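You operate a simulated robot arm through the tools that you are given. There is no shell and no other tool.

You run a simulated robot arm. Do the job below in one go: nothing can be reset, and whatever is moved stays where it is left.

TASK
Splash-test the blue card: wide jet, 3 pumps; file in rack slot 4.
Fine: stand it in the splash slot, cloth patch toward the spray, and wet that patch.

It is judged by the outcome, as a careful person would: the job done as asked, and still so three seconds after it is handed in. It fails if anything else is knocked over, pushed out of place, dropped, spilled or broken. Flat cloth is picked up by pressing the open fingertips on it (5 to 10 N) and closing them slowly along it; thin cloth reads only 2 to 8 mm in the jaws.

THE ROBOT
A 6-joint arm with a two-finger gripper, fixed in place. Base frame: the origin is at the foot of the arm, x ahead of it, y to its left, z up. Readings come in m, rad, newtons and seconds.
Its first joint turns from -2.897 to 2.897 rad. Payload 1.71 kg.
The TCP is the grasp point between the finger pads, 0.02 m short of the fingertips. In the tool frame z runs along the fingers and y along their closing line. Largest opening 0.096 m; the body of the gripper starts 0.113 m behind the TCP.
Orientation is told as [roll, pitch, yaw] about the base's x, y, z axes, in that order, counted from this pose: with the fingers straight down and closing along the base's y, the tool's x points along the base's -x, its y along +y and its z along -z.

THE INTERFACE
- The arm moves only by the tool drive_tool. Its argument "steps" is a list of rows, each a list of 7 numbers: the shift along the tool's x, y, z in m, then the turn, a rotation vector about the tool's x, y, z in rad, then the opening, from 0 (shut) to 1 (fully open). In form: [[tx, ty, tz, wx, wy, wz, jaw], ...]. A call has 1 to 20 rows; each row is the pose to reach, as a shift and turn from the pose commanded when the call began, along the tool's axes at that moment. A row lasts 0.2 s, in which the tool goes at most 0.05 m and 0.15 rad; a call with a longer step from one row to the next is refused whole, and so is a gripper value outside its range. A pose out of reach is approached as far as the arm can. The call stops where the force on the tool passes 50 N (or 10 N more than at its start, if that is more) or the arm is blocked; 0.2 s more then pass. Each finger travels about 0.045 m/s and halts on what it meets, pressing with about 31 N; the grip force reading is that of the motor and also rises with nothing between the fingers. The clock runs only during rows and for 0.2 s after the last one: add rows that repeat a pose to give the fingers time. The reply holds the time, the measured pose of the TCP, the force on the tool along the base axes, the opening and the grip force, in the units named above and with some noise, with the torque about the TCP (base axes, N m) and any sound that the robot's microphone picked up.
- Cameras (640 x 400 px; columns grow to the right, rows downward): "scene" is fixed at [0.0575, 0.5054, 1.6305]; the picture's right is [0.29, -0.96, 0.00], its down [-0.80, -0.24, -0.55] and it looks along [0.53, 0.16, -0.83] (base axes); focal length 352 px, centre (320, 200). "wrist" rides on the gripper at [0.066, 0.014, -0.145] in the tool frame; the picture's right is [-0.21, 0.98, 0.00], its down [-0.88, -0.18, -0.45] and it looks along [-0.44, -0.09, 0.90] (tool axes); focal length 275 px, centre (320, 200). There is no depth. A picture from a camera that has moved, and an enlarged one, comes with that camera's place and axes in the base frame and with its lens. The place of the scene camera against the robot may be out by one fixed shift of up to 0.018 m in any direction.
- capture(camera): a new picture of that camera. It takes no simulated time.
- raise_lower(by): slides the trunk up (or, below 0, down) by that many m; the arm rides with it, the base frame stays. It gives what a move gives, with no picture.
- close_up(camera, box): a new picture of the part [left, top, right, bottom] of that camera's present view, enlarged. It takes no simulated time.
- job_done(): hands the job in; it is judged then, once.

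Nothing tells you positions but the pictures and the camera data. Unless the task says otherwise, let go and move clear before handing in.

The tools are called after ">>>" as a command line: name --pt "numbers of a row" for each row, then --argument value for the rest, lists and objects as JSON in quotes. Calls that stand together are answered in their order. drive_tool: Moves the arm, as the interface text tells. Its arguments: {"type":"object","properties":{"steps":{"type":"array","items":{"type":"array","items":{"type":"number"}}}},"required":["steps"]} The other tools are called the same way: raise_lower (by) slides the trunk up or down; capture (camera) takes a picture; close_up (camera, box) takes an enlarged picture of a part of a camera's view; job_done () hands the job in.

At the start:

```text
time: 0.0
position: [0.3794, 0.4945, 1.323]
tool_rot: [0.0, 0.002, 0.002]
wrist_force: [0.7, 0.0, -0.3]
ft_torque: [-0.03, 0.01, -0.01]
opening: 0.096
grip_force: 0.0
trunk travel left (down, up): [-0.225, 0.165]
```

scene: 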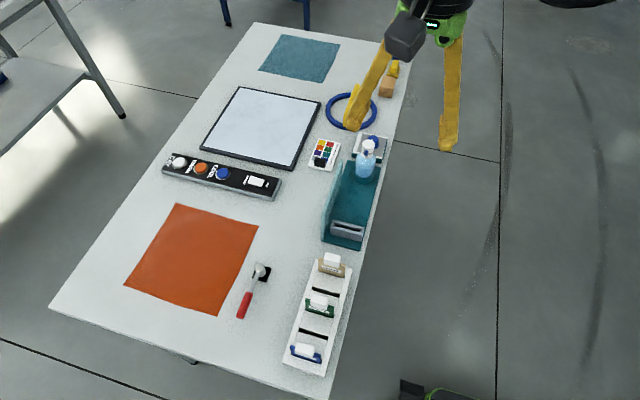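
wrist: 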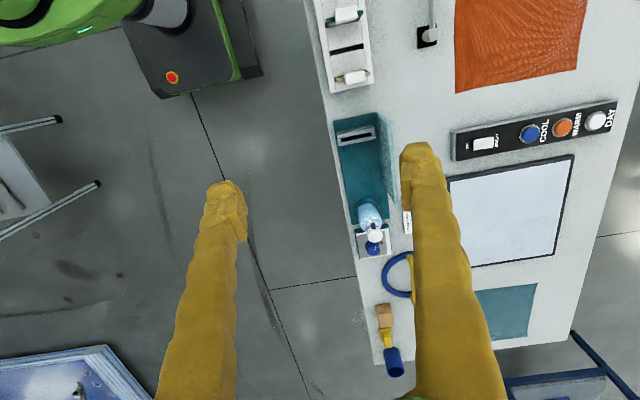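

I see a table with a rack of cards (lower right), a teal splash tray with a slot, a spray bottle at its far end, a button panel and some cloths. I'll take enlarged pictures before moving.

>>> close_up --camera "scene" --box '[260, 230, 400, 390]'

>>> close_up --camera "scene" --box '[300, 120, 420, 260]'

>>> close_up --camera "wrist" --box '[300, 0, 460, 100]'

>>> close_up --camera "wrist" --box '[310, 100, 450, 280]'

>>> close_up --camera "scene" --box '[150, 130, 350, 255]'

```text
2.50 times, centred on (330, 310) of scene
camera zoom: at [0.0575, 0.5054, 1.6305], right [0.29, -0.96, 0.0], down [-0.8, -0.24, -0.55], along [0.53, 0.16, -0.83], focal length 880 px, centre (295, -75)
```

zoom: 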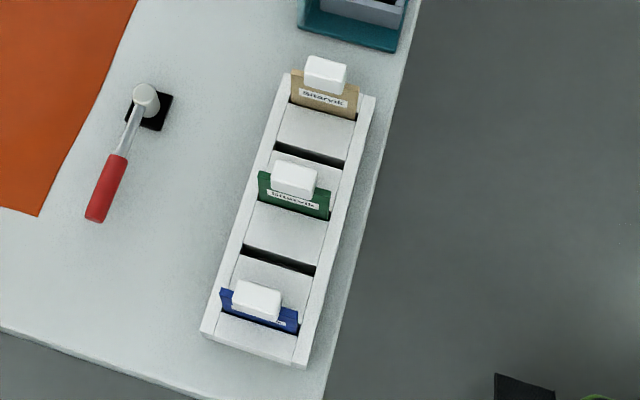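

```text
2.86 times, centred on (360, 190) of scene
camera zoom: at [0.0575, 0.5054, 1.6305], right [0.29, -0.96, 0.0], down [-0.8, -0.24, -0.55], along [0.53, 0.16, -0.83], focal length 1005 px, centre (206, 229)
```

zoom: 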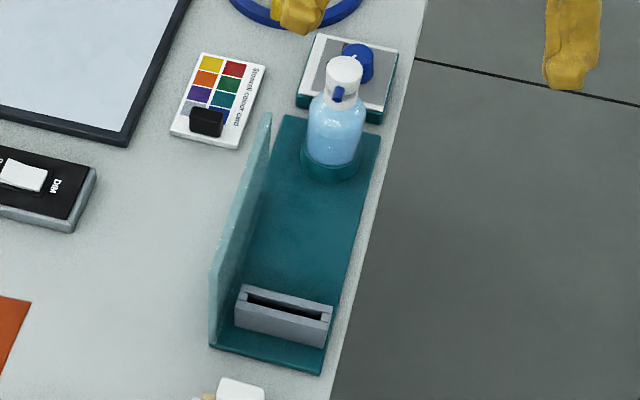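

```text
4.00 times, centred on (380, 50) of wrist
camera zoom: at [0.3144, 0.509, 1.4676], right [0.21, 0.98, 0.0], down [0.88, -0.18, 0.44], along [0.43, -0.09, -0.9], focal length 1101 px, centre (80, 800)
```

zoom: 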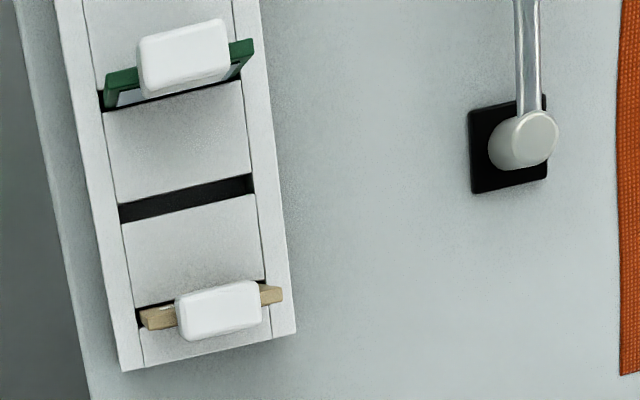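

```text
2.22 times, centred on (380, 190) of wrist
camera zoom: at [0.3144, 0.509, 1.4676], right [0.21, 0.98, 0.0], down [0.88, -0.18, 0.44], along [0.43, -0.09, -0.9], focal length 612 px, centre (187, 222)
```

zoom: 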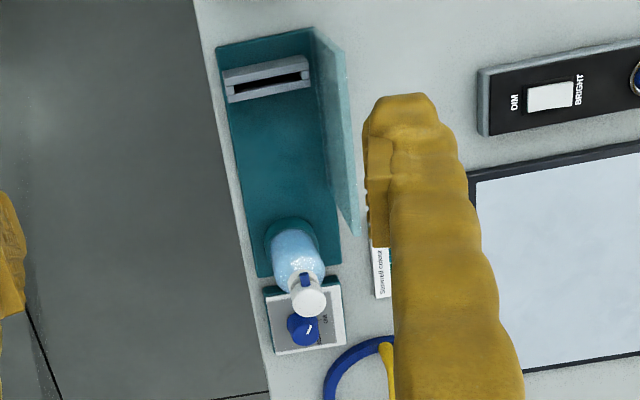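

```text
3.20 times, centred on (250, 192) of scene
camera zoom: at [0.0575, 0.5054, 1.6305], right [0.29, -0.96, 0.0], down [-0.8, -0.24, -0.55], along [0.53, 0.16, -0.83], focal length 1126 px, centre (544, 224)
```

zoom: 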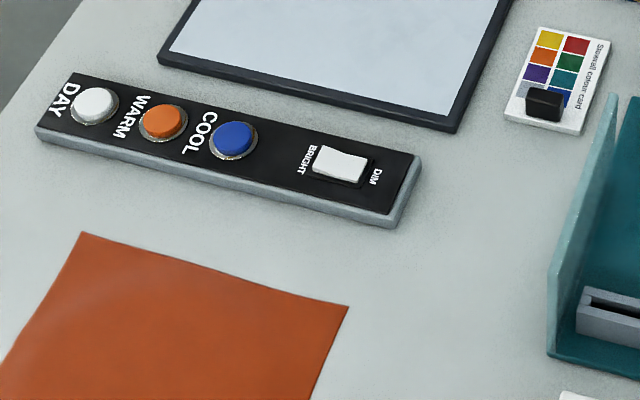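

I'll zoom further in on the rack, the dial and the bottle, looking for slot numbers and the wide/narrow setting.

>>> close_up --camera "scene" --box '[280, 335, 330, 380]'

>>> close_up --camera "scene" --box '[295, 250, 355, 325]'

>>> close_up --camera "scene" --box '[340, 125, 400, 185]'

>>> close_up --camera "scene" --box '[300, 130, 350, 175]'

>>> close_up --camera "scene" --box '[310, 200, 390, 255]'

>>> close_up --camera "wrist" --box '[340, 190, 400, 260]'

>>> close_up --camera "wrist" --box '[310, 0, 380, 100]'

```text
8.89 times, centred on (305, 358) of scene
camera zoom: at [0.0575, 0.5054, 1.6305], right [0.29, -0.96, 0.0], down [-0.8, -0.24, -0.55], along [0.53, 0.16, -0.83], focal length 3127 px, centre (453, -1200)
```

zoom: 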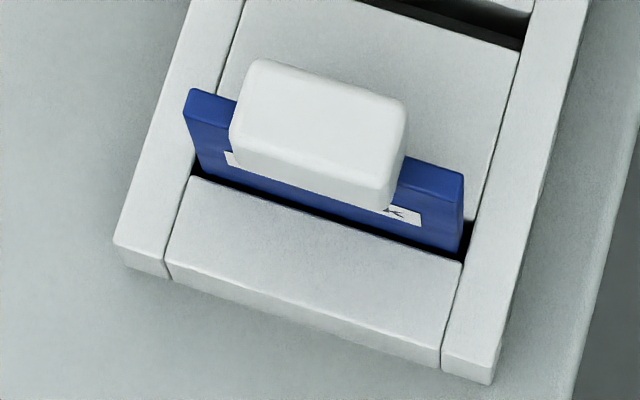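

```text
5.33 times, centred on (325, 288) of scene
camera zoom: at [0.0575, 0.5054, 1.6305], right [0.29, -0.96, 0.0], down [-0.8, -0.24, -0.55], along [0.53, 0.16, -0.83], focal length 1876 px, centre (293, -267)
```

zoom: 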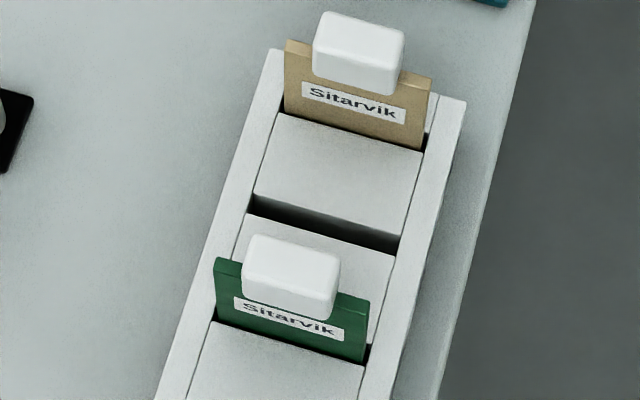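

```text
6.67 times, centred on (370, 155) of scene
camera zoom: at [0.0575, 0.5054, 1.6305], right [0.29, -0.96, 0.0], down [-0.8, -0.24, -0.55], along [0.53, 0.16, -0.83], focal length 2346 px, centre (-13, 500)
```

zoom: 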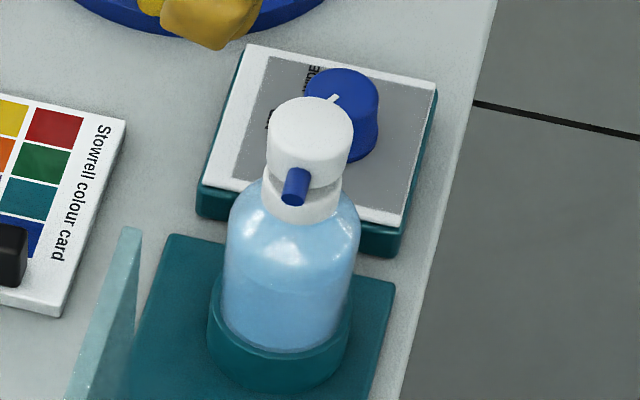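

```text
8.89 times, centred on (325, 152) of scene
camera zoom: at [0.0575, 0.5054, 1.6305], right [0.29, -0.96, 0.0], down [-0.8, -0.24, -0.55], along [0.53, 0.16, -0.83], focal length 3127 px, centre (276, 622)
```

zoom: 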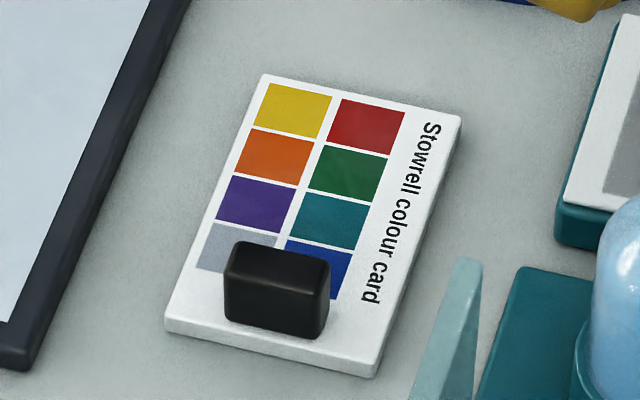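

```text
7.27 times, centred on (350, 228) of scene
camera zoom: at [0.0575, 0.5054, 1.6305], right [0.29, -0.96, 0.0], down [-0.8, -0.24, -0.55], along [0.53, 0.16, -0.83], focal length 2559 px, centre (102, 0)
```

zoom: 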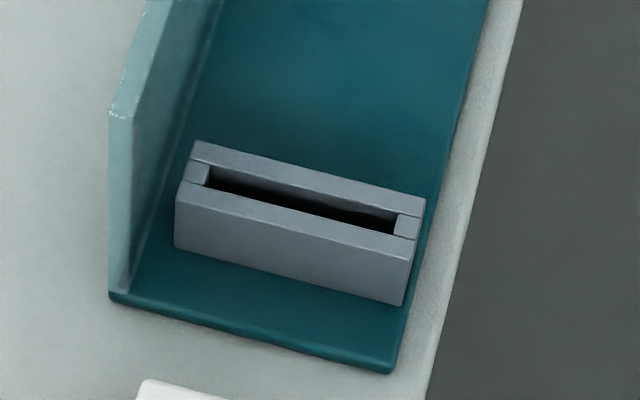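

```text
5.71 times, centred on (370, 225) of wrist
camera zoom: at [0.3144, 0.509, 1.4676], right [0.21, 0.98, 0.0], down [0.88, -0.18, 0.44], along [0.43, -0.09, -0.9], focal length 1573 px, centre (34, 57)
```

zoom: 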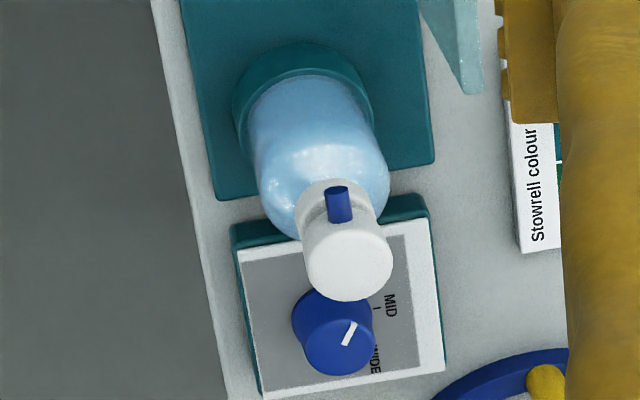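

```text
4.00 times, centred on (345, 50) of wrist
camera zoom: at [0.3144, 0.509, 1.4676], right [0.21, 0.98, 0.0], down [0.88, -0.18, 0.44], along [0.43, -0.09, -0.9], focal length 1101 px, centre (220, 800)
```

zoom: 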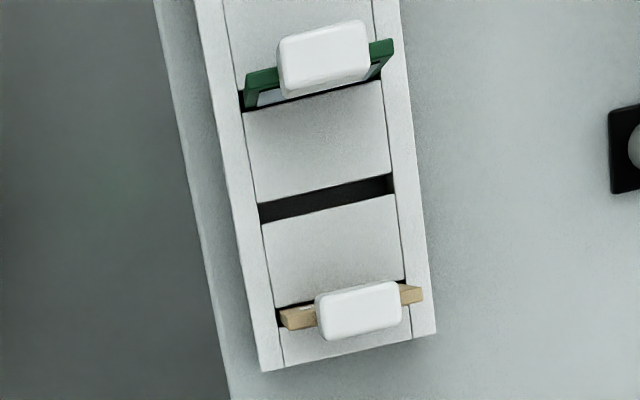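

The dial by the bottle reads MID/WIDE, and the cards carry labels facing −x. I still need the slot numbering and the side the blue card's cloth patch is on, so I'll zoom in on the rack.

>>> close_up --camera "scene" --box '[280, 310, 345, 380]'

>>> close_up --camera "scene" --box '[300, 245, 360, 290]'

>>> close_up --camera "wrist" --box '[315, 60, 375, 100]'

>>> close_up --camera "wrist" --box '[310, 0, 380, 45]'

>>> close_up --camera "scene" --box '[225, 250, 285, 330]'

>>> close_up --camera "scene" --box '[300, 50, 420, 140]'

```text
5.71 times, centred on (312, 345) of scene
camera zoom: at [0.0575, 0.5054, 1.6305], right [0.29, -0.96, 0.0], down [-0.8, -0.24, -0.55], along [0.53, 0.16, -0.83], focal length 2010 px, centre (363, -629)
```

zoom: 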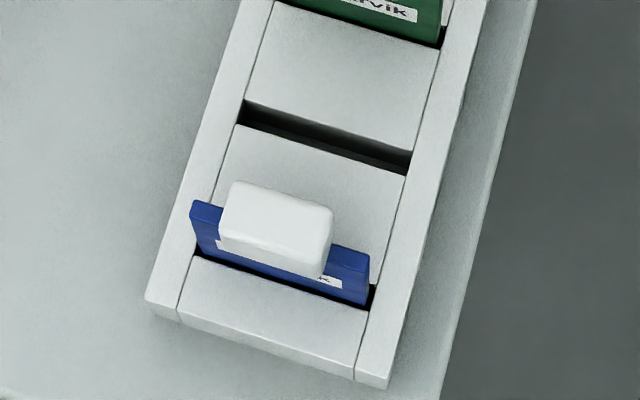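

```text
8.89 times, centred on (330, 268) of scene
camera zoom: at [0.0575, 0.5054, 1.6305], right [0.29, -0.96, 0.0], down [-0.8, -0.24, -0.55], along [0.53, 0.16, -0.83], focal length 3127 px, centre (231, -400)
```

zoom: 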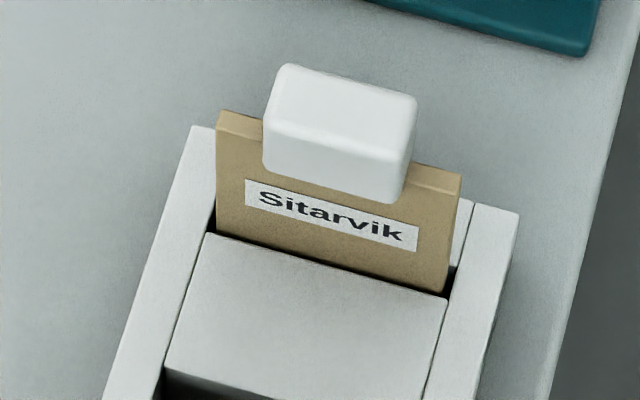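

```text
10.00 times, centred on (345, 80) of wrist
camera zoom: at [0.3144, 0.509, 1.4676], right [0.21, 0.98, 0.0], down [0.88, -0.18, 0.44], along [0.43, -0.09, -0.9], focal length 2753 px, centre (70, 1400)
```

zoom: 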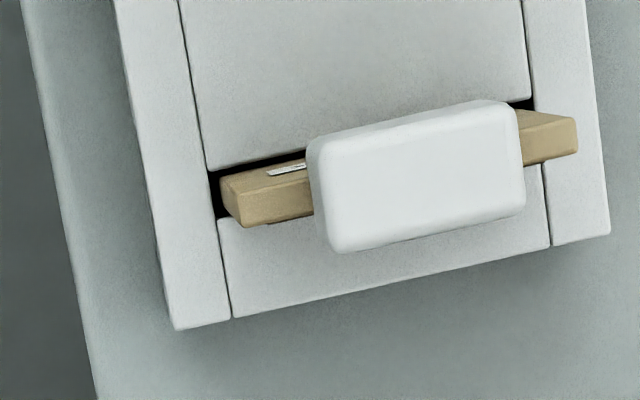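

```text
8.89 times, centred on (345, 22) of wrist
camera zoom: at [0.3144, 0.509, 1.4676], right [0.21, 0.98, 0.0], down [0.88, -0.18, 0.44], along [0.43, -0.09, -0.9], focal length 2447 px, centre (98, 1778)
```

zoom: 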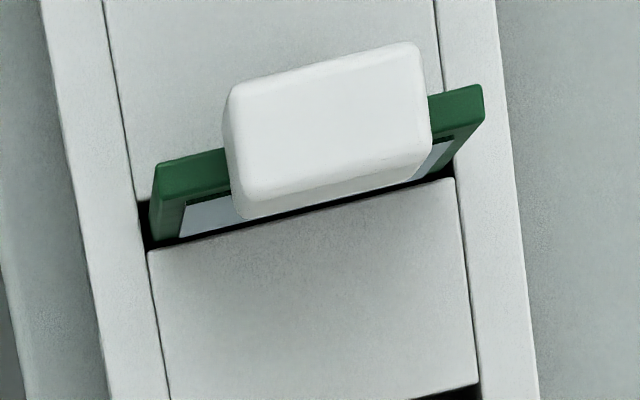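

```text
5.00 times, centred on (255, 290) of scene
camera zoom: at [0.0575, 0.5054, 1.6305], right [0.29, -0.96, 0.0], down [-0.8, -0.24, -0.55], along [0.53, 0.16, -0.83], focal length 1759 px, centre (645, -250)
```

zoom: 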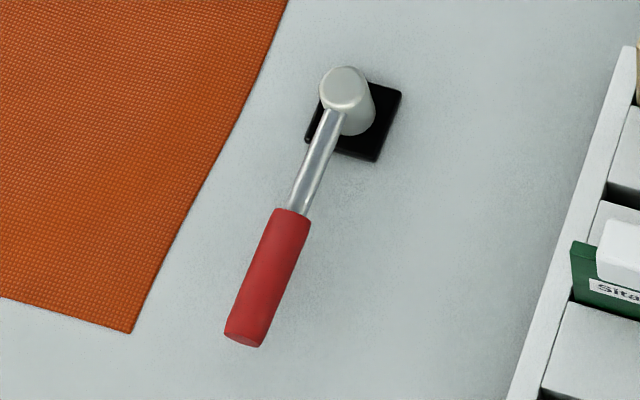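

```text
4.44 times, centred on (360, 95) of scene
camera zoom: at [0.0575, 0.5054, 1.6305], right [0.29, -0.96, 0.0], down [-0.8, -0.24, -0.55], along [0.53, 0.16, -0.83], focal length 1564 px, centre (142, 667)
```

zoom: 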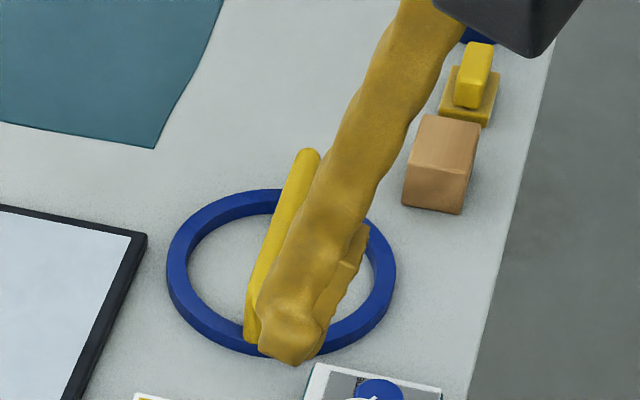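

The cards look similar, with a white grip block on top and a window on the +x side of the green one. I'll swing the arm to the robot side of the table, so the wrist camera can look at the rack's side and the blue card.

>>> drive_tool --pt "0.0108 -0.0162 0.0144 -0.0327 -0.0327 -0.1279 1" --pt "0.0215 -0.0324 0.0288 -0.0653 -0.0653 -0.2558 1" --pt "0.0323 -0.0486 0.0433 -0.098 -0.098 -0.3838 1" --pt "0.043 -0.0648 0.0577 -0.1307 -0.1307 -0.5117 1" --pt "0.0538 -0.081 0.0721 -0.1633 -0.1633 -0.6396 1" --pt "0.0645 -0.0973 0.0865 -0.196 -0.196 -0.7675 1" --pt "0.0753 -0.1135 0.1009 -0.2287 -0.2287 -0.8954 1" --pt "0.086 -0.1297 0.1153 -0.2613 -0.2613 -1.0233 1" --pt "0.0968 -0.1459 0.1298 -0.294 -0.294 -1.1513 1" --pt "0.1075 -0.1621 0.1442 -0.3267 -0.3267 -1.2792 1" --pt "0.1183 -0.1783 0.1586 -0.3593 -0.3593 -1.4071 1" --pt "0.129 -0.1945 0.173 -0.392 -0.392 -1.535 1"

>>> capture --camera "wrist"

>>> capture --camera "scene"

```text
time: 2.6
position: [0.2337, 0.2988, 1.1534]
tool_rot: [-0.015, -0.503, 1.579]
wrist_force: [-0.2, 0.4, -0.3]
ft_torque: [-0.01, 0.01, -0.02]
opening: 0.096
grip_force: 0.0
trunk travel left (down, up): [-0.225, 0.165]
```

```text
taken
camera wrist: at [0.2193, 0.1723, 1.2481], right [-0.98, 0.18, 0.09], down [0.17, 0.55, 0.81], along [0.1, 0.81, -0.57], focal length 275 px, centre (320, 200)
```

wrist: 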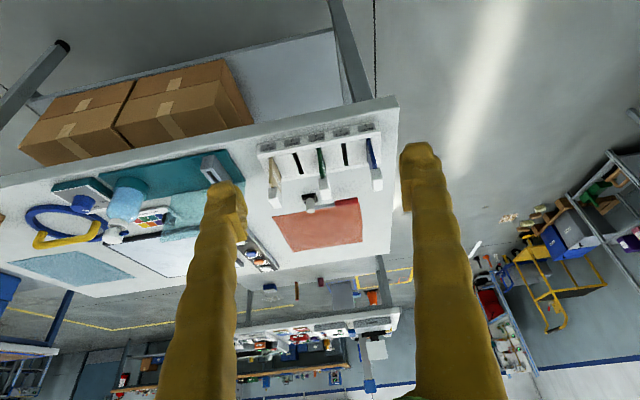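

```text
taken
```

scene: 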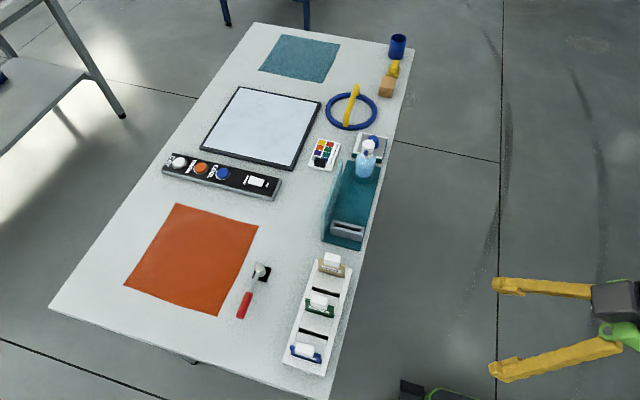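

The wrist view is upside-down, but there are grey labels on the rack's side. I'll zoom in on them.

>>> close_up --camera "wrist" --box '[250, 115, 400, 210]'

>>> close_up --camera "wrist" --box '[255, 125, 325, 165]'

>>> close_up --camera "wrist" --box '[320, 115, 390, 160]'

>>> close_up --camera "wrist" --box '[30, 140, 240, 260]'

```text
4.21 times, centred on (325, 162) of wrist
camera zoom: at [0.2193, 0.1723, 1.2481], right [-0.98, 0.18, 0.09], down [0.17, 0.55, 0.81], along [0.1, 0.81, -0.57], focal length 1159 px, centre (299, 358)
```

zoom: 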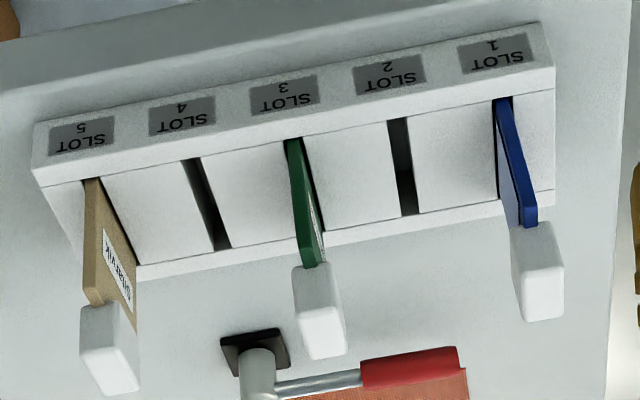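

```text
9.14 times, centred on (290, 145) of wrist
camera zoom: at [0.2193, 0.1723, 1.2481], right [-0.98, 0.18, 0.09], down [0.17, 0.55, 0.81], along [0.1, 0.81, -0.57], focal length 2517 px, centre (594, 703)
```

zoom: 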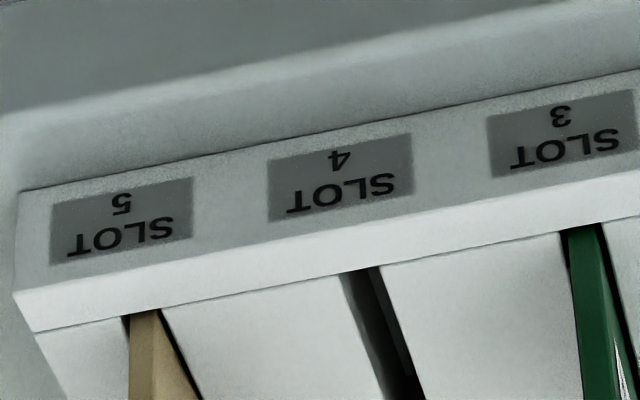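

```text
8.89 times, centred on (355, 138) of wrist
camera zoom: at [0.2193, 0.1723, 1.2481], right [-0.98, 0.18, 0.09], down [0.17, 0.55, 0.81], along [0.1, 0.81, -0.57], focal length 2447 px, centre (9, 756)
```

zoom: 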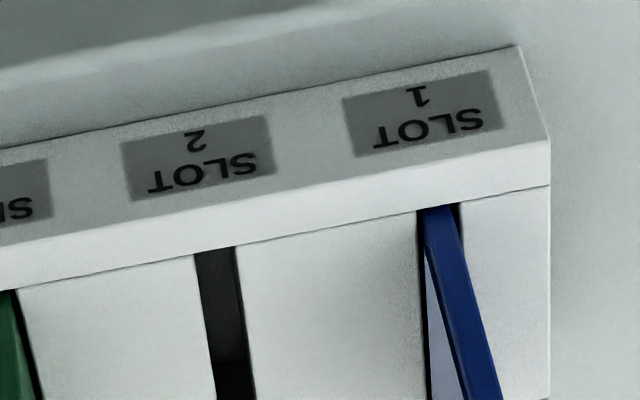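

```text
3.05 times, centred on (135, 200) of wrist
camera zoom: at [0.2193, 0.1723, 1.2481], right [-0.98, 0.18, 0.09], down [0.17, 0.55, 0.81], along [0.1, 0.81, -0.57], focal length 839 px, centre (884, 200)
```

zoom: 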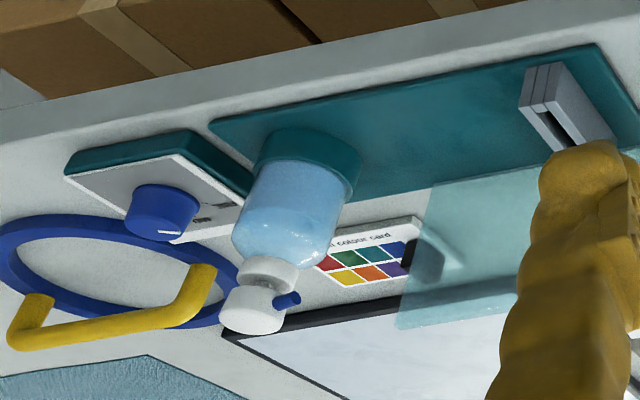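

Slot 1 (blue) is at the −x end and slot 5 (tan) is nearest the splash tray, so slot 4 is the empty one between green and tan. The blue card's pale patch seems to face +x, towards the bottle. I'll let the arm settle and check its pose reading.

>>> drive_tool --pt "0 0 0 0 0 0 1" --pt "0 0 0 0 0 0 1"

>>> close_up --camera "wrist" --box '[340, 115, 400, 195]'

>>> close_up --camera "wrist" --box '[60, 180, 120, 230]'

```text
time: 3.2
position: [0.2341, 0.2998, 1.1544]
tool_rot: [-0.014, -0.504, 1.579]
wrist_force: [-0.3, -0.4, -0.3]
ft_torque: [0.04, 0.01, -0.01]
opening: 0.0961
grip_force: 0.0
trunk travel left (down, up): [-0.225, 0.165]
```

```text
5.00 times, centred on (370, 155) of wrist
camera zoom: at [0.22, 0.1726, 1.2483], right [-0.98, 0.18, 0.09], down [0.17, 0.55, 0.81], along [0.1, 0.81, -0.57], focal length 1376 px, centre (70, 425)
```

zoom: 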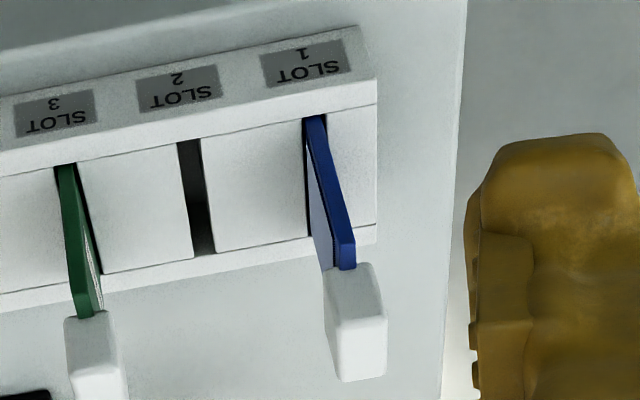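

```text
8.00 times, centred on (90, 205) of wrist
camera zoom: at [0.22, 0.1726, 1.2483], right [-0.98, 0.18, 0.09], down [0.17, 0.55, 0.81], along [0.1, 0.81, -0.57], focal length 2202 px, centre (2160, 160)
```

zoom: 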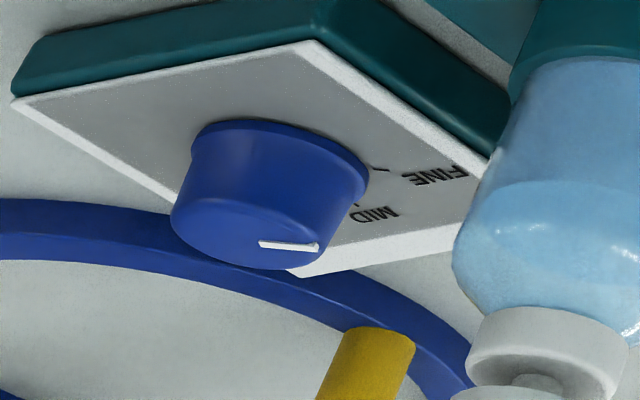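

The dial reads FINE / MID / WIDE. Next I'll bring the tool vertical, with the fingers closing along x, and hover over the blue card.

>>> drive_tool --pt "-0.033 0.0115 0.019 0 0.0835 0 1" --pt "-0.067 0.023 0.038 0 0.167 0 1" --pt "-0.1 0.0345 0.057 0 0.25 0 1" --pt "-0.133 0.046 0.076 0 0.3335 0 1" --pt "-0.167 0.0575 0.095 0 0.417 0 1" --pt "-0.2 0.069 0.114 0 0.5 0 1" --pt "-0.2 0.069 0.114 0 0.5 0 1" --pt "-0.2 0.069 0.114 0 0.5 0 1"

>>> capture --camera "wrist"

>>> capture --camera "scene"

```text
time: 5.0
position: [0.1647, 0.5312, 1.1488]
tool_rot: [-0.015, 0.0, 1.571]
wrist_force: [-0.1, 0.2, -0.1]
ft_torque: [0.0, -0.03, -0.02]
opening: 0.0959
grip_force: 0.1
trunk travel left (down, up): [-0.225, 0.165]
```

```text
taken
camera wrist: at [0.1496, 0.4654, 1.2936], right [-0.98, 0.21, -0.01], down [0.18, 0.88, 0.45], along [0.1, 0.44, -0.89], focal length 275 px, centre (320, 200)
```

wrist: 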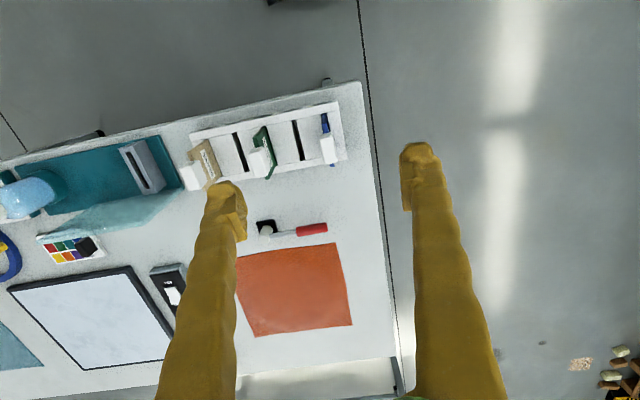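

```text
taken
```

scene: 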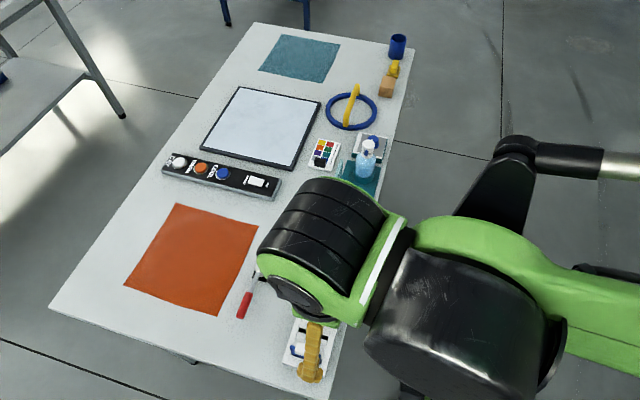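

The tool is vertical now with the fingers closing along x, and the view shows the rack from above. I'll zoom in to measure it.

>>> close_up --camera "wrist" --box '[180, 95, 350, 200]'

>>> close_up --camera "wrist" --box '[280, 95, 350, 180]'

>>> close_up --camera "wrist" --box '[90, 130, 190, 210]'

```text
3.76 times, centred on (265, 148) of wrist
camera zoom: at [0.1496, 0.4654, 1.2936], right [-0.98, 0.21, -0.01], down [0.18, 0.88, 0.45], along [0.1, 0.44, -0.89], focal length 1036 px, centre (527, 398)
```

zoom: 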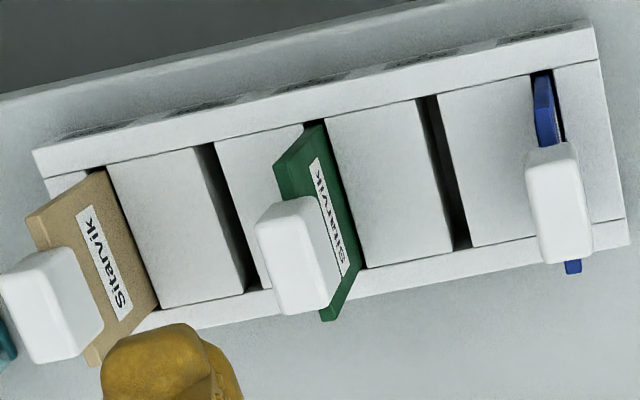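

```text
4.71 times, centred on (315, 138) of wrist
camera zoom: at [0.1496, 0.4654, 1.2936], right [-0.98, 0.21, -0.01], down [0.18, 0.88, 0.45], along [0.1, 0.44, -0.89], focal length 1295 px, centre (344, 494)
```

zoom: 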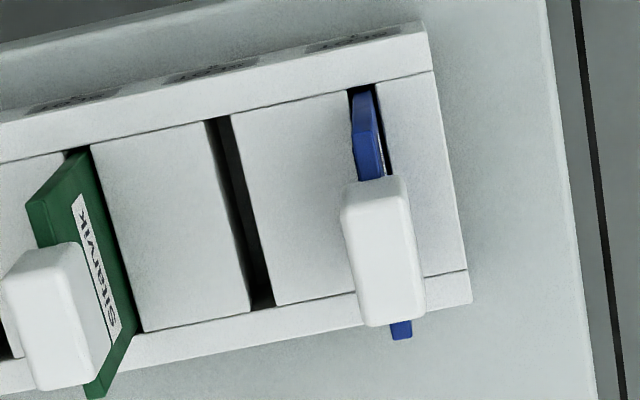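

```text
5.00 times, centred on (140, 170) of wrist
camera zoom: at [0.1496, 0.4654, 1.2936], right [-0.98, 0.21, -0.01], down [0.18, 0.88, 0.45], along [0.1, 0.44, -0.89], focal length 1376 px, centre (1220, 350)
```

zoom: 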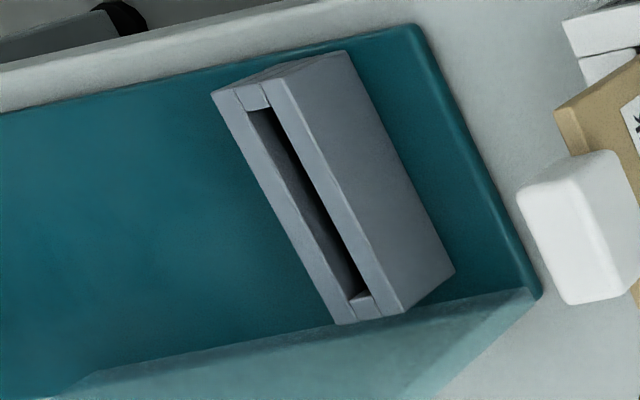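

From the views I take the blue grip block to be near x 0.164, y 0.564, top z 0.961, about 0.031 long and 0.016 thick. The rack top is near 0.882 and the table near 0.855. I'll level the tool and hover just above the block.

>>> drive_tool --pt "-0.008 0.0005 0.03 -0.005 0 0 0.7" --pt "-0.016 0.001 0.06 -0.01 0 0 0.7" --pt "-0.024 0.0015 0.09 -0.015 0 0 0.7" --pt "-0.0328 0.002 0.11 -0.015 0 0 0.7" --pt "-0.0328 0.002 0.11 -0.015 0 0 0.7" --pt "-0.0328 0.002 0.11 -0.015 0 0 0.7"

>>> capture --camera "wrist"

>>> close_up --camera "wrist" --box '[260, 80, 380, 210]'

```text
time: 6.4
position: [0.1649, 0.5631, 1.0383]
tool_rot: [0.001, 0.0, 1.57]
wrist_force: [-0.3, -0.3, 0.5]
ft_torque: [0.01, -0.01, 0.0]
opening: 0.0672
grip_force: 0.1
trunk travel left (down, up): [-0.225, 0.165]
```

```text
taken
camera wrist: at [0.1512, 0.4983, 1.1828], right [-0.98, 0.21, 0.0], down [0.18, 0.88, 0.45], along [0.09, 0.44, -0.9], focal length 275 px, centre (320, 200)
```

wrist: 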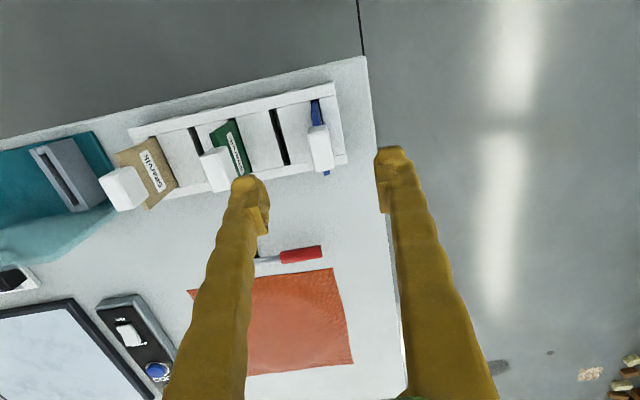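

```text
3.08 times, centred on (320, 145) of wrist
camera zoom: at [0.1512, 0.4983, 1.1828], right [-0.98, 0.21, 0.0], down [0.18, 0.88, 0.45], along [0.09, 0.44, -0.9], focal length 847 px, centre (320, 369)
```

zoom: 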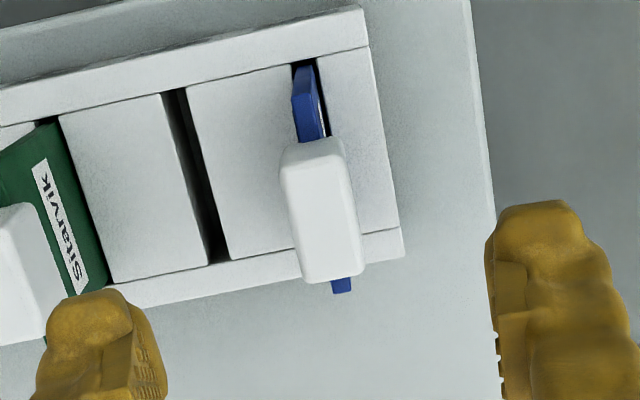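

The block sits centred between the open fingers to within 2 mm. I'll go down to the block, close on it, and check the reading before lifting.

>>> drive_tool --pt "0.002 0 0.03 0 0 0 0.7" --pt "0.002 0 0.06 0 0 0 0.7" --pt "0.002 0 0.08 0 0 0 0.7" --pt "0.002 0 0.088 0 0 0 0.7" --pt "0.002 0 0.088 0 0 0 0.7"

>>> capture --camera "wrist"

>>> close_up --camera "wrist" --box '[230, 80, 410, 210]'

```text
time: 7.6
position: [0.1644, 0.562, 0.95]
tool_rot: [0.002, 0.002, 1.57]
wrist_force: [1.2, -0.6, -0.3]
ft_torque: [0.0, 0.0, 0.02]
opening: 0.0673
grip_force: 0.0
trunk travel left (down, up): [-0.225, 0.165]
```

```text
taken
camera wrist: at [0.151, 0.4958, 1.095], right [-0.98, 0.21, 0.0], down [0.18, 0.88, 0.45], along [0.09, 0.44, -0.9], focal length 275 px, centre (320, 200)
```

wrist: 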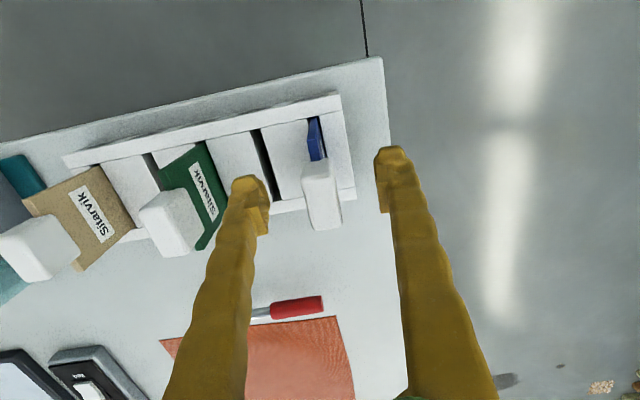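

```text
3.08 times, centred on (320, 145) of wrist
camera zoom: at [0.151, 0.4958, 1.095], right [-0.98, 0.21, 0.0], down [0.18, 0.88, 0.45], along [0.09, 0.44, -0.9], focal length 847 px, centre (320, 369)
```

zoom: 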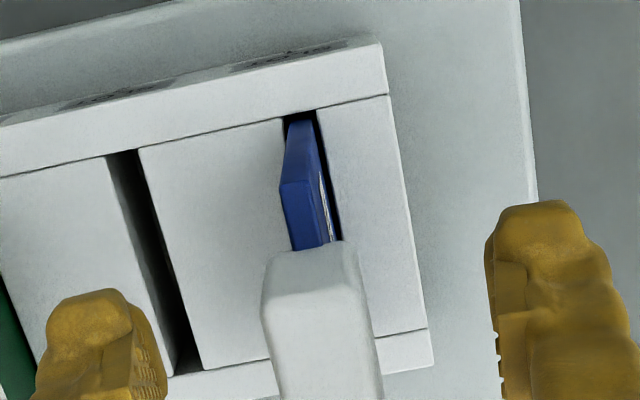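

The block is centred at the grasp point. Closing now.

>>> drive_tool --pt "0 0 0 0 0 0 0.4" --pt "0 0 0 0 0 0 0.25" --pt "0 0 0 0 0 0 0.15" --pt "0 0 0 0 0 0 0.1" --pt "0 0 0 0 0 0 0.1"

>>> close_up --camera "wrist" --box '[230, 80, 410, 240]'

```text
time: 8.8
position: [0.1634, 0.5611, 0.9504]
tool_rot: [0.002, 0.0, 1.57]
wrist_force: [0.1, 0.5, 0.5]
ft_torque: [0.02, 0.0, 0.0]
opening: 0.0165
grip_force: 31.5
trunk travel left (down, up): [-0.225, 0.165]
```

```text
2.50 times, centred on (320, 160) of wrist
camera zoom: at [0.151, 0.4957, 1.0952], right [-0.98, 0.21, 0.0], down [0.18, 0.88, 0.45], along [0.09, 0.44, -0.9], focal length 688 px, centre (320, 300)
```

zoom: 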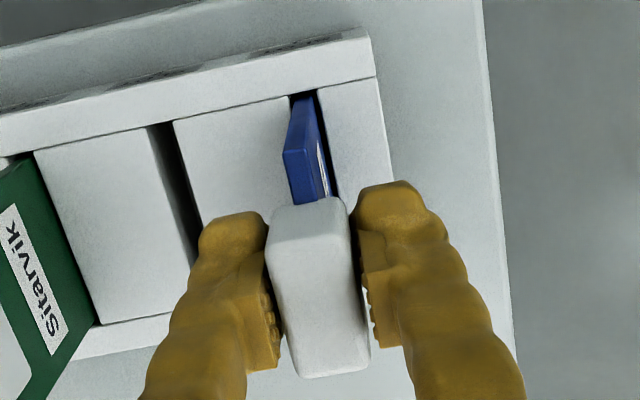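

I have the block at 16.5 mm with 31 N. Lifting straight up out of slot 1.

>>> drive_tool --pt "0 0 -0.01 0 0 0 0.1" --pt "0 0 -0.025 0 0 0 0.1" --pt "0 0 -0.045 0 0 0 0.1" --pt "0 0 -0.07 0 0 0 0.1" --pt "0 0 -0.1 0 0 0 0.1" --pt "0 0 -0.13 0 0 0 0.1" --pt "0 0 -0.16 0 0 0 0.1" --pt "0 0 -0.16 0 0 0 0.1"

>>> capture --camera "wrist"

>>> capture --camera "scene"

>>> close_up --camera "wrist" --box '[230, 60, 410, 220]'

```text
time: 10.6
position: [0.1634, 0.561, 1.112]
tool_rot: [0.001, -0.001, 1.572]
wrist_force: [-0.6, 0.3, 0.0]
ft_torque: [0.04, -0.02, -0.01]
opening: 0.0165
grip_force: 31.0
trunk travel left (down, up): [-0.225, 0.165]
```

```text
taken
camera wrist: at [0.1506, 0.4958, 1.2559], right [-0.98, 0.21, 0.0], down [0.18, 0.88, 0.45], along [0.09, 0.44, -0.9], focal length 275 px, centre (320, 200)
```

wrist: 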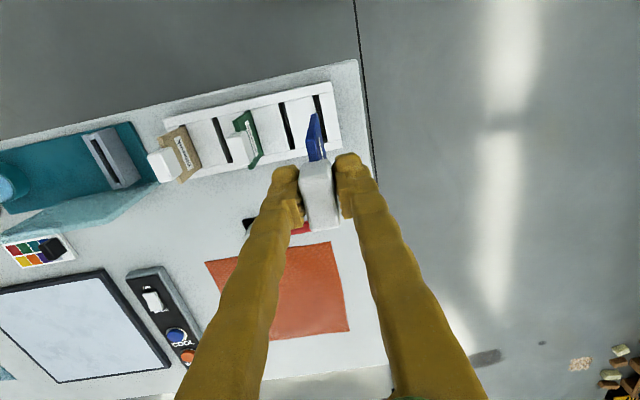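

```text
taken
```

scene: 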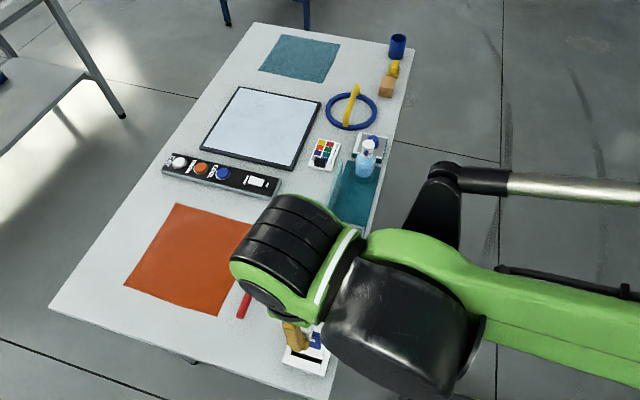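

```text
2.50 times, centred on (320, 140) of wrist
camera zoom: at [0.1506, 0.4958, 1.2559], right [-0.98, 0.21, 0.0], down [0.18, 0.88, 0.45], along [0.09, 0.44, -0.9], focal length 688 px, centre (320, 350)
```

zoom: 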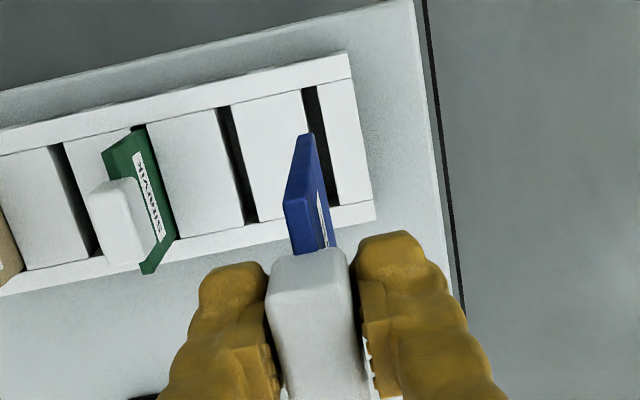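

The card is out and hanging straight. I'll carry it along +x above the other cards and stop short of the splash holder to look at it closely.

>>> drive_tool --pt "0.0005 -0.03 0 0 0 0 0.1" --pt "0.001 -0.06 0 0 0 0 0.1" --pt "0.0015 -0.09 0 0 0 0 0.1" --pt "0.002 -0.12 0 0 0 0 0.1" --pt "0.003 -0.15 0 0 0 0 0.1" --pt "0.004 -0.18 0 0 0 0 0.1" --pt "0.005 -0.21 0 0 0 0 0.1" --pt "0.0055 -0.235 0 0 0 0 0.1" --pt "0.0055 -0.235 0 0 0 0 0.1" --pt "0.0055 -0.235 0 0 0 0 0.1"

>>> capture --camera "wrist"

>>> close_up --camera "wrist" --box '[200, 80, 330, 180]'

>>> capture --camera "scene"

```text
time: 12.8
position: [0.3993, 0.5561, 1.11]
tool_rot: [0.002, -0.001, 1.571]
wrist_force: [0.8, 0.8, -0.1]
ft_torque: [0.01, -0.02, 0.01]
opening: 0.0164
grip_force: 31.2
trunk travel left (down, up): [-0.225, 0.165]
```

```text
taken
camera wrist: at [0.3861, 0.4905, 1.255], right [-0.98, 0.21, 0.0], down [0.18, 0.88, 0.45], along [0.09, 0.44, -0.9], focal length 275 px, centre (320, 200)
```

wrist: 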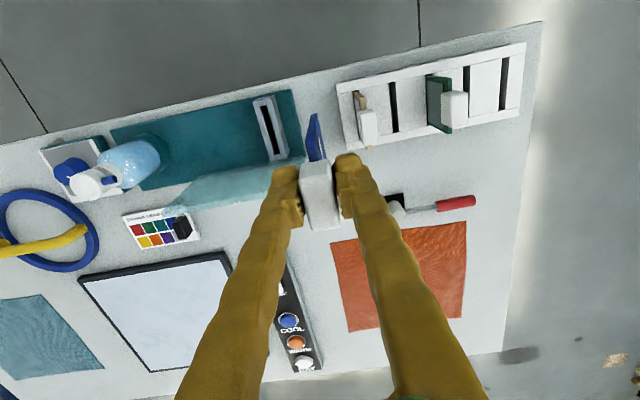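

```text
4.00 times, centred on (265, 130) of wrist
camera zoom: at [0.3861, 0.4905, 1.255], right [-0.98, 0.21, 0.0], down [0.18, 0.88, 0.45], along [0.09, 0.44, -0.9], focal length 1101 px, centre (540, 480)
```

zoom: 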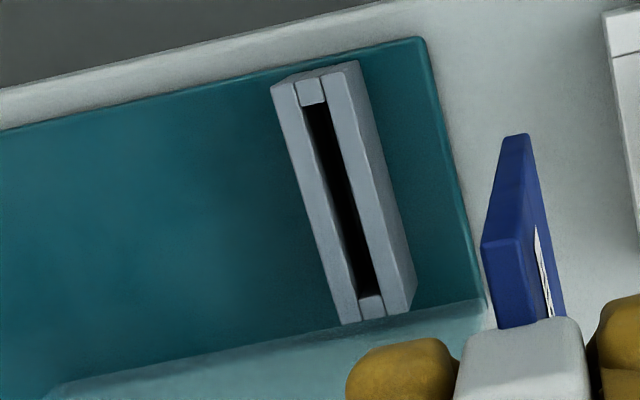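

```text
taken
```

scene: 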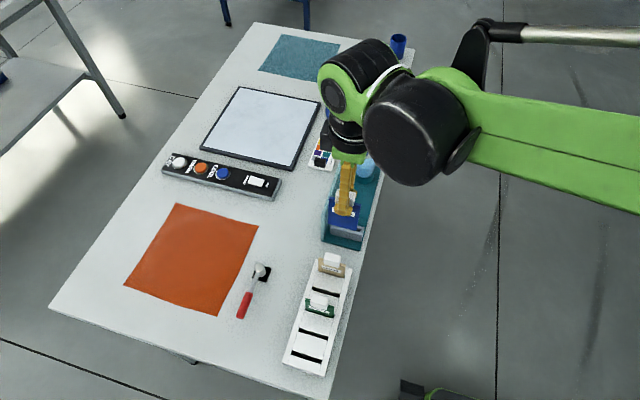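

The slot centre works out near x 0.467, y 0.557, top z about 0.887, with no yaw. The card hangs square to within a degree. I'll move over the slot and stop about 1 cm above it to compare the two directly.

>>> drive_tool --pt "0.0008 -0.034 0 0 0 0 0.1" --pt "0.0016 -0.0677 0 0 0 0 0.1" --pt "0.0016 -0.0677 0.03 0 0 0 0.1" --pt "0.0016 -0.0677 0.06 0 0 0 0.1" --pt "0.0016 -0.0677 0.085 0 0 0 0.1" --pt "0.0016 -0.0677 0.1 0 0 0 0.1" --pt "0.0016 -0.0677 0.112 0 0 0 0.1" --pt "0.0016 -0.0677 0.112 0 0 0 0.1" --pt "0.0016 -0.0677 0.112 0 0 0 0.1"

>>> capture --camera "wrist"

>>> close_up --camera "wrist" --box '[260, 80, 360, 180]'

>>> close_up --camera "scene" --box '[310, 180, 390, 255]'

```text
time: 14.8
position: [0.4669, 0.5544, 0.9988]
tool_rot: [0.001, 0.0, 1.569]
wrist_force: [-0.9, 0.7, -0.3]
ft_torque: [-0.01, 0.0, 0.02]
opening: 0.0162
grip_force: 30.6
trunk travel left (down, up): [-0.225, 0.165]
```

```text
taken
camera wrist: at [0.4536, 0.4892, 1.1424], right [-0.98, 0.21, 0.0], down [0.18, 0.88, 0.45], along [0.09, 0.44, -0.9], focal length 275 px, centre (320, 200)
```

wrist: 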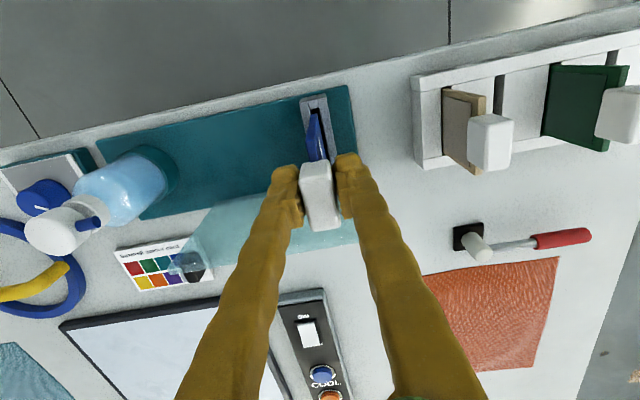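

```text
4.00 times, centred on (310, 130) of wrist
camera zoom: at [0.4536, 0.4892, 1.1424], right [-0.98, 0.21, 0.0], down [0.18, 0.88, 0.45], along [0.09, 0.44, -0.9], focal length 1101 px, centre (360, 480)
```

zoom: 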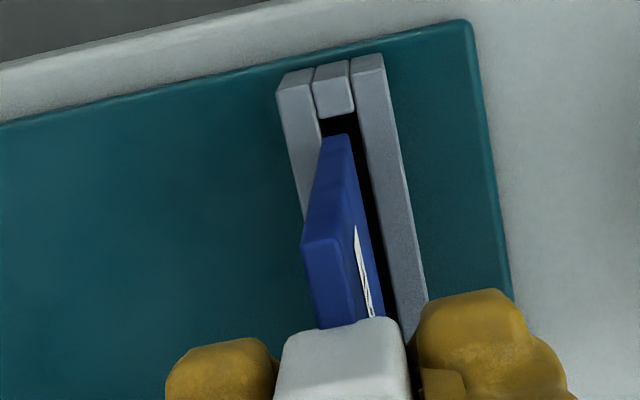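

```text
5.33 times, centred on (350, 218) of scene
camera zoom: at [0.0575, 0.5054, 1.6305], right [0.29, -0.96, 0.0], down [-0.8, -0.24, -0.55], along [0.53, 0.16, -0.83], focal length 1876 px, centre (160, 107)
```

zoom: 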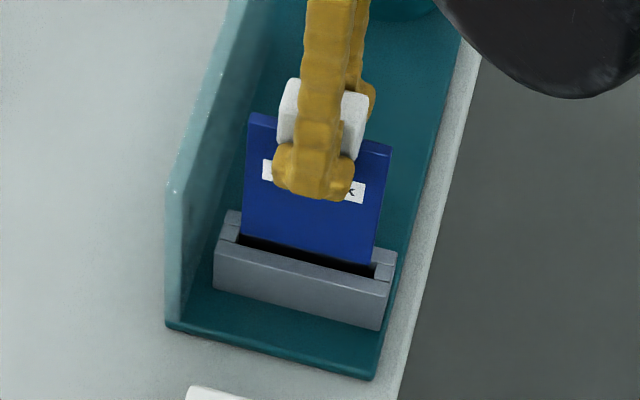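

The card is close to lined up with the slot. I'll check the gap at each end with a tighter scene zoom before inserting.

>>> close_up --camera "scene" --box '[345, 218, 393, 248]'

>>> close_up --camera "scene" --box '[345, 215, 385, 240]'

>>> close_up --camera "scene" --box '[325, 205, 375, 237]'

>>> close_up --camera "wrist" --box '[300, 90, 350, 125]'

```text
13.33 times, centred on (369, 233) of scene
camera zoom: at [0.0575, 0.5054, 1.6305], right [0.29, -0.96, 0.0], down [-0.8, -0.24, -0.55], along [0.53, 0.16, -0.83], focal length 4691 px, centre (-333, -240)
```

zoom: 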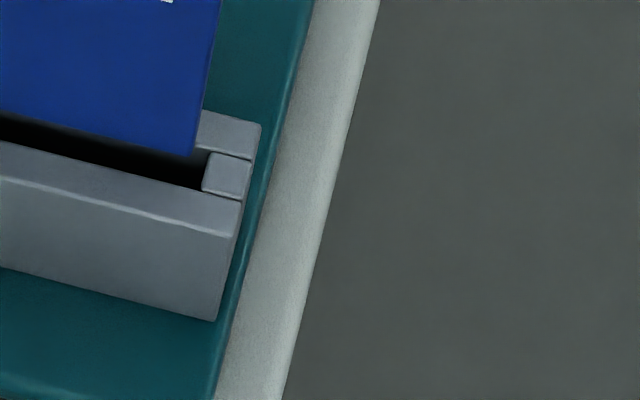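

```text
16.00 times, centred on (365, 228) of scene
camera zoom: at [0.0575, 0.5054, 1.6305], right [0.29, -0.96, 0.0], down [-0.8, -0.24, -0.55], along [0.53, 0.16, -0.83], focal length 5629 px, centre (-400, -240)
```

zoom: 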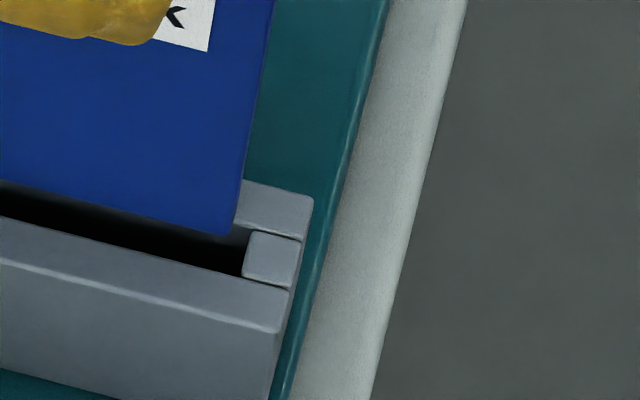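

```text
12.50 times, centred on (350, 221) of scene
camera zoom: at [0.0575, 0.5054, 1.6305], right [0.29, -0.96, 0.0], down [-0.8, -0.24, -0.55], along [0.53, 0.16, -0.83], focal length 4398 px, centre (-55, -62)
```

zoom: 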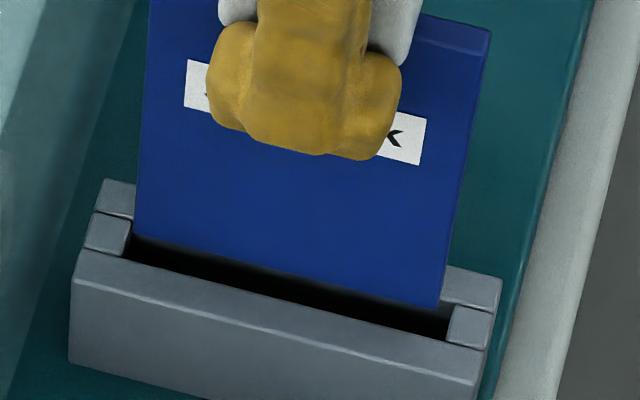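

```text
11.43 times, centred on (325, 108) of wrist
camera zoom: at [0.4536, 0.4892, 1.1424], right [-0.98, 0.21, 0.0], down [0.18, 0.88, 0.45], along [0.09, 0.44, -0.9], focal length 3146 px, centre (263, 1257)
```

zoom: 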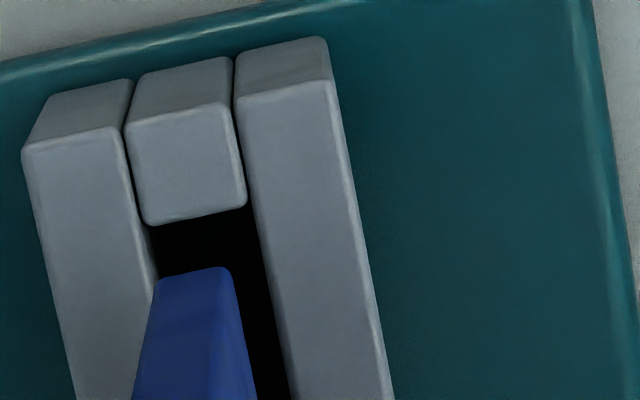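

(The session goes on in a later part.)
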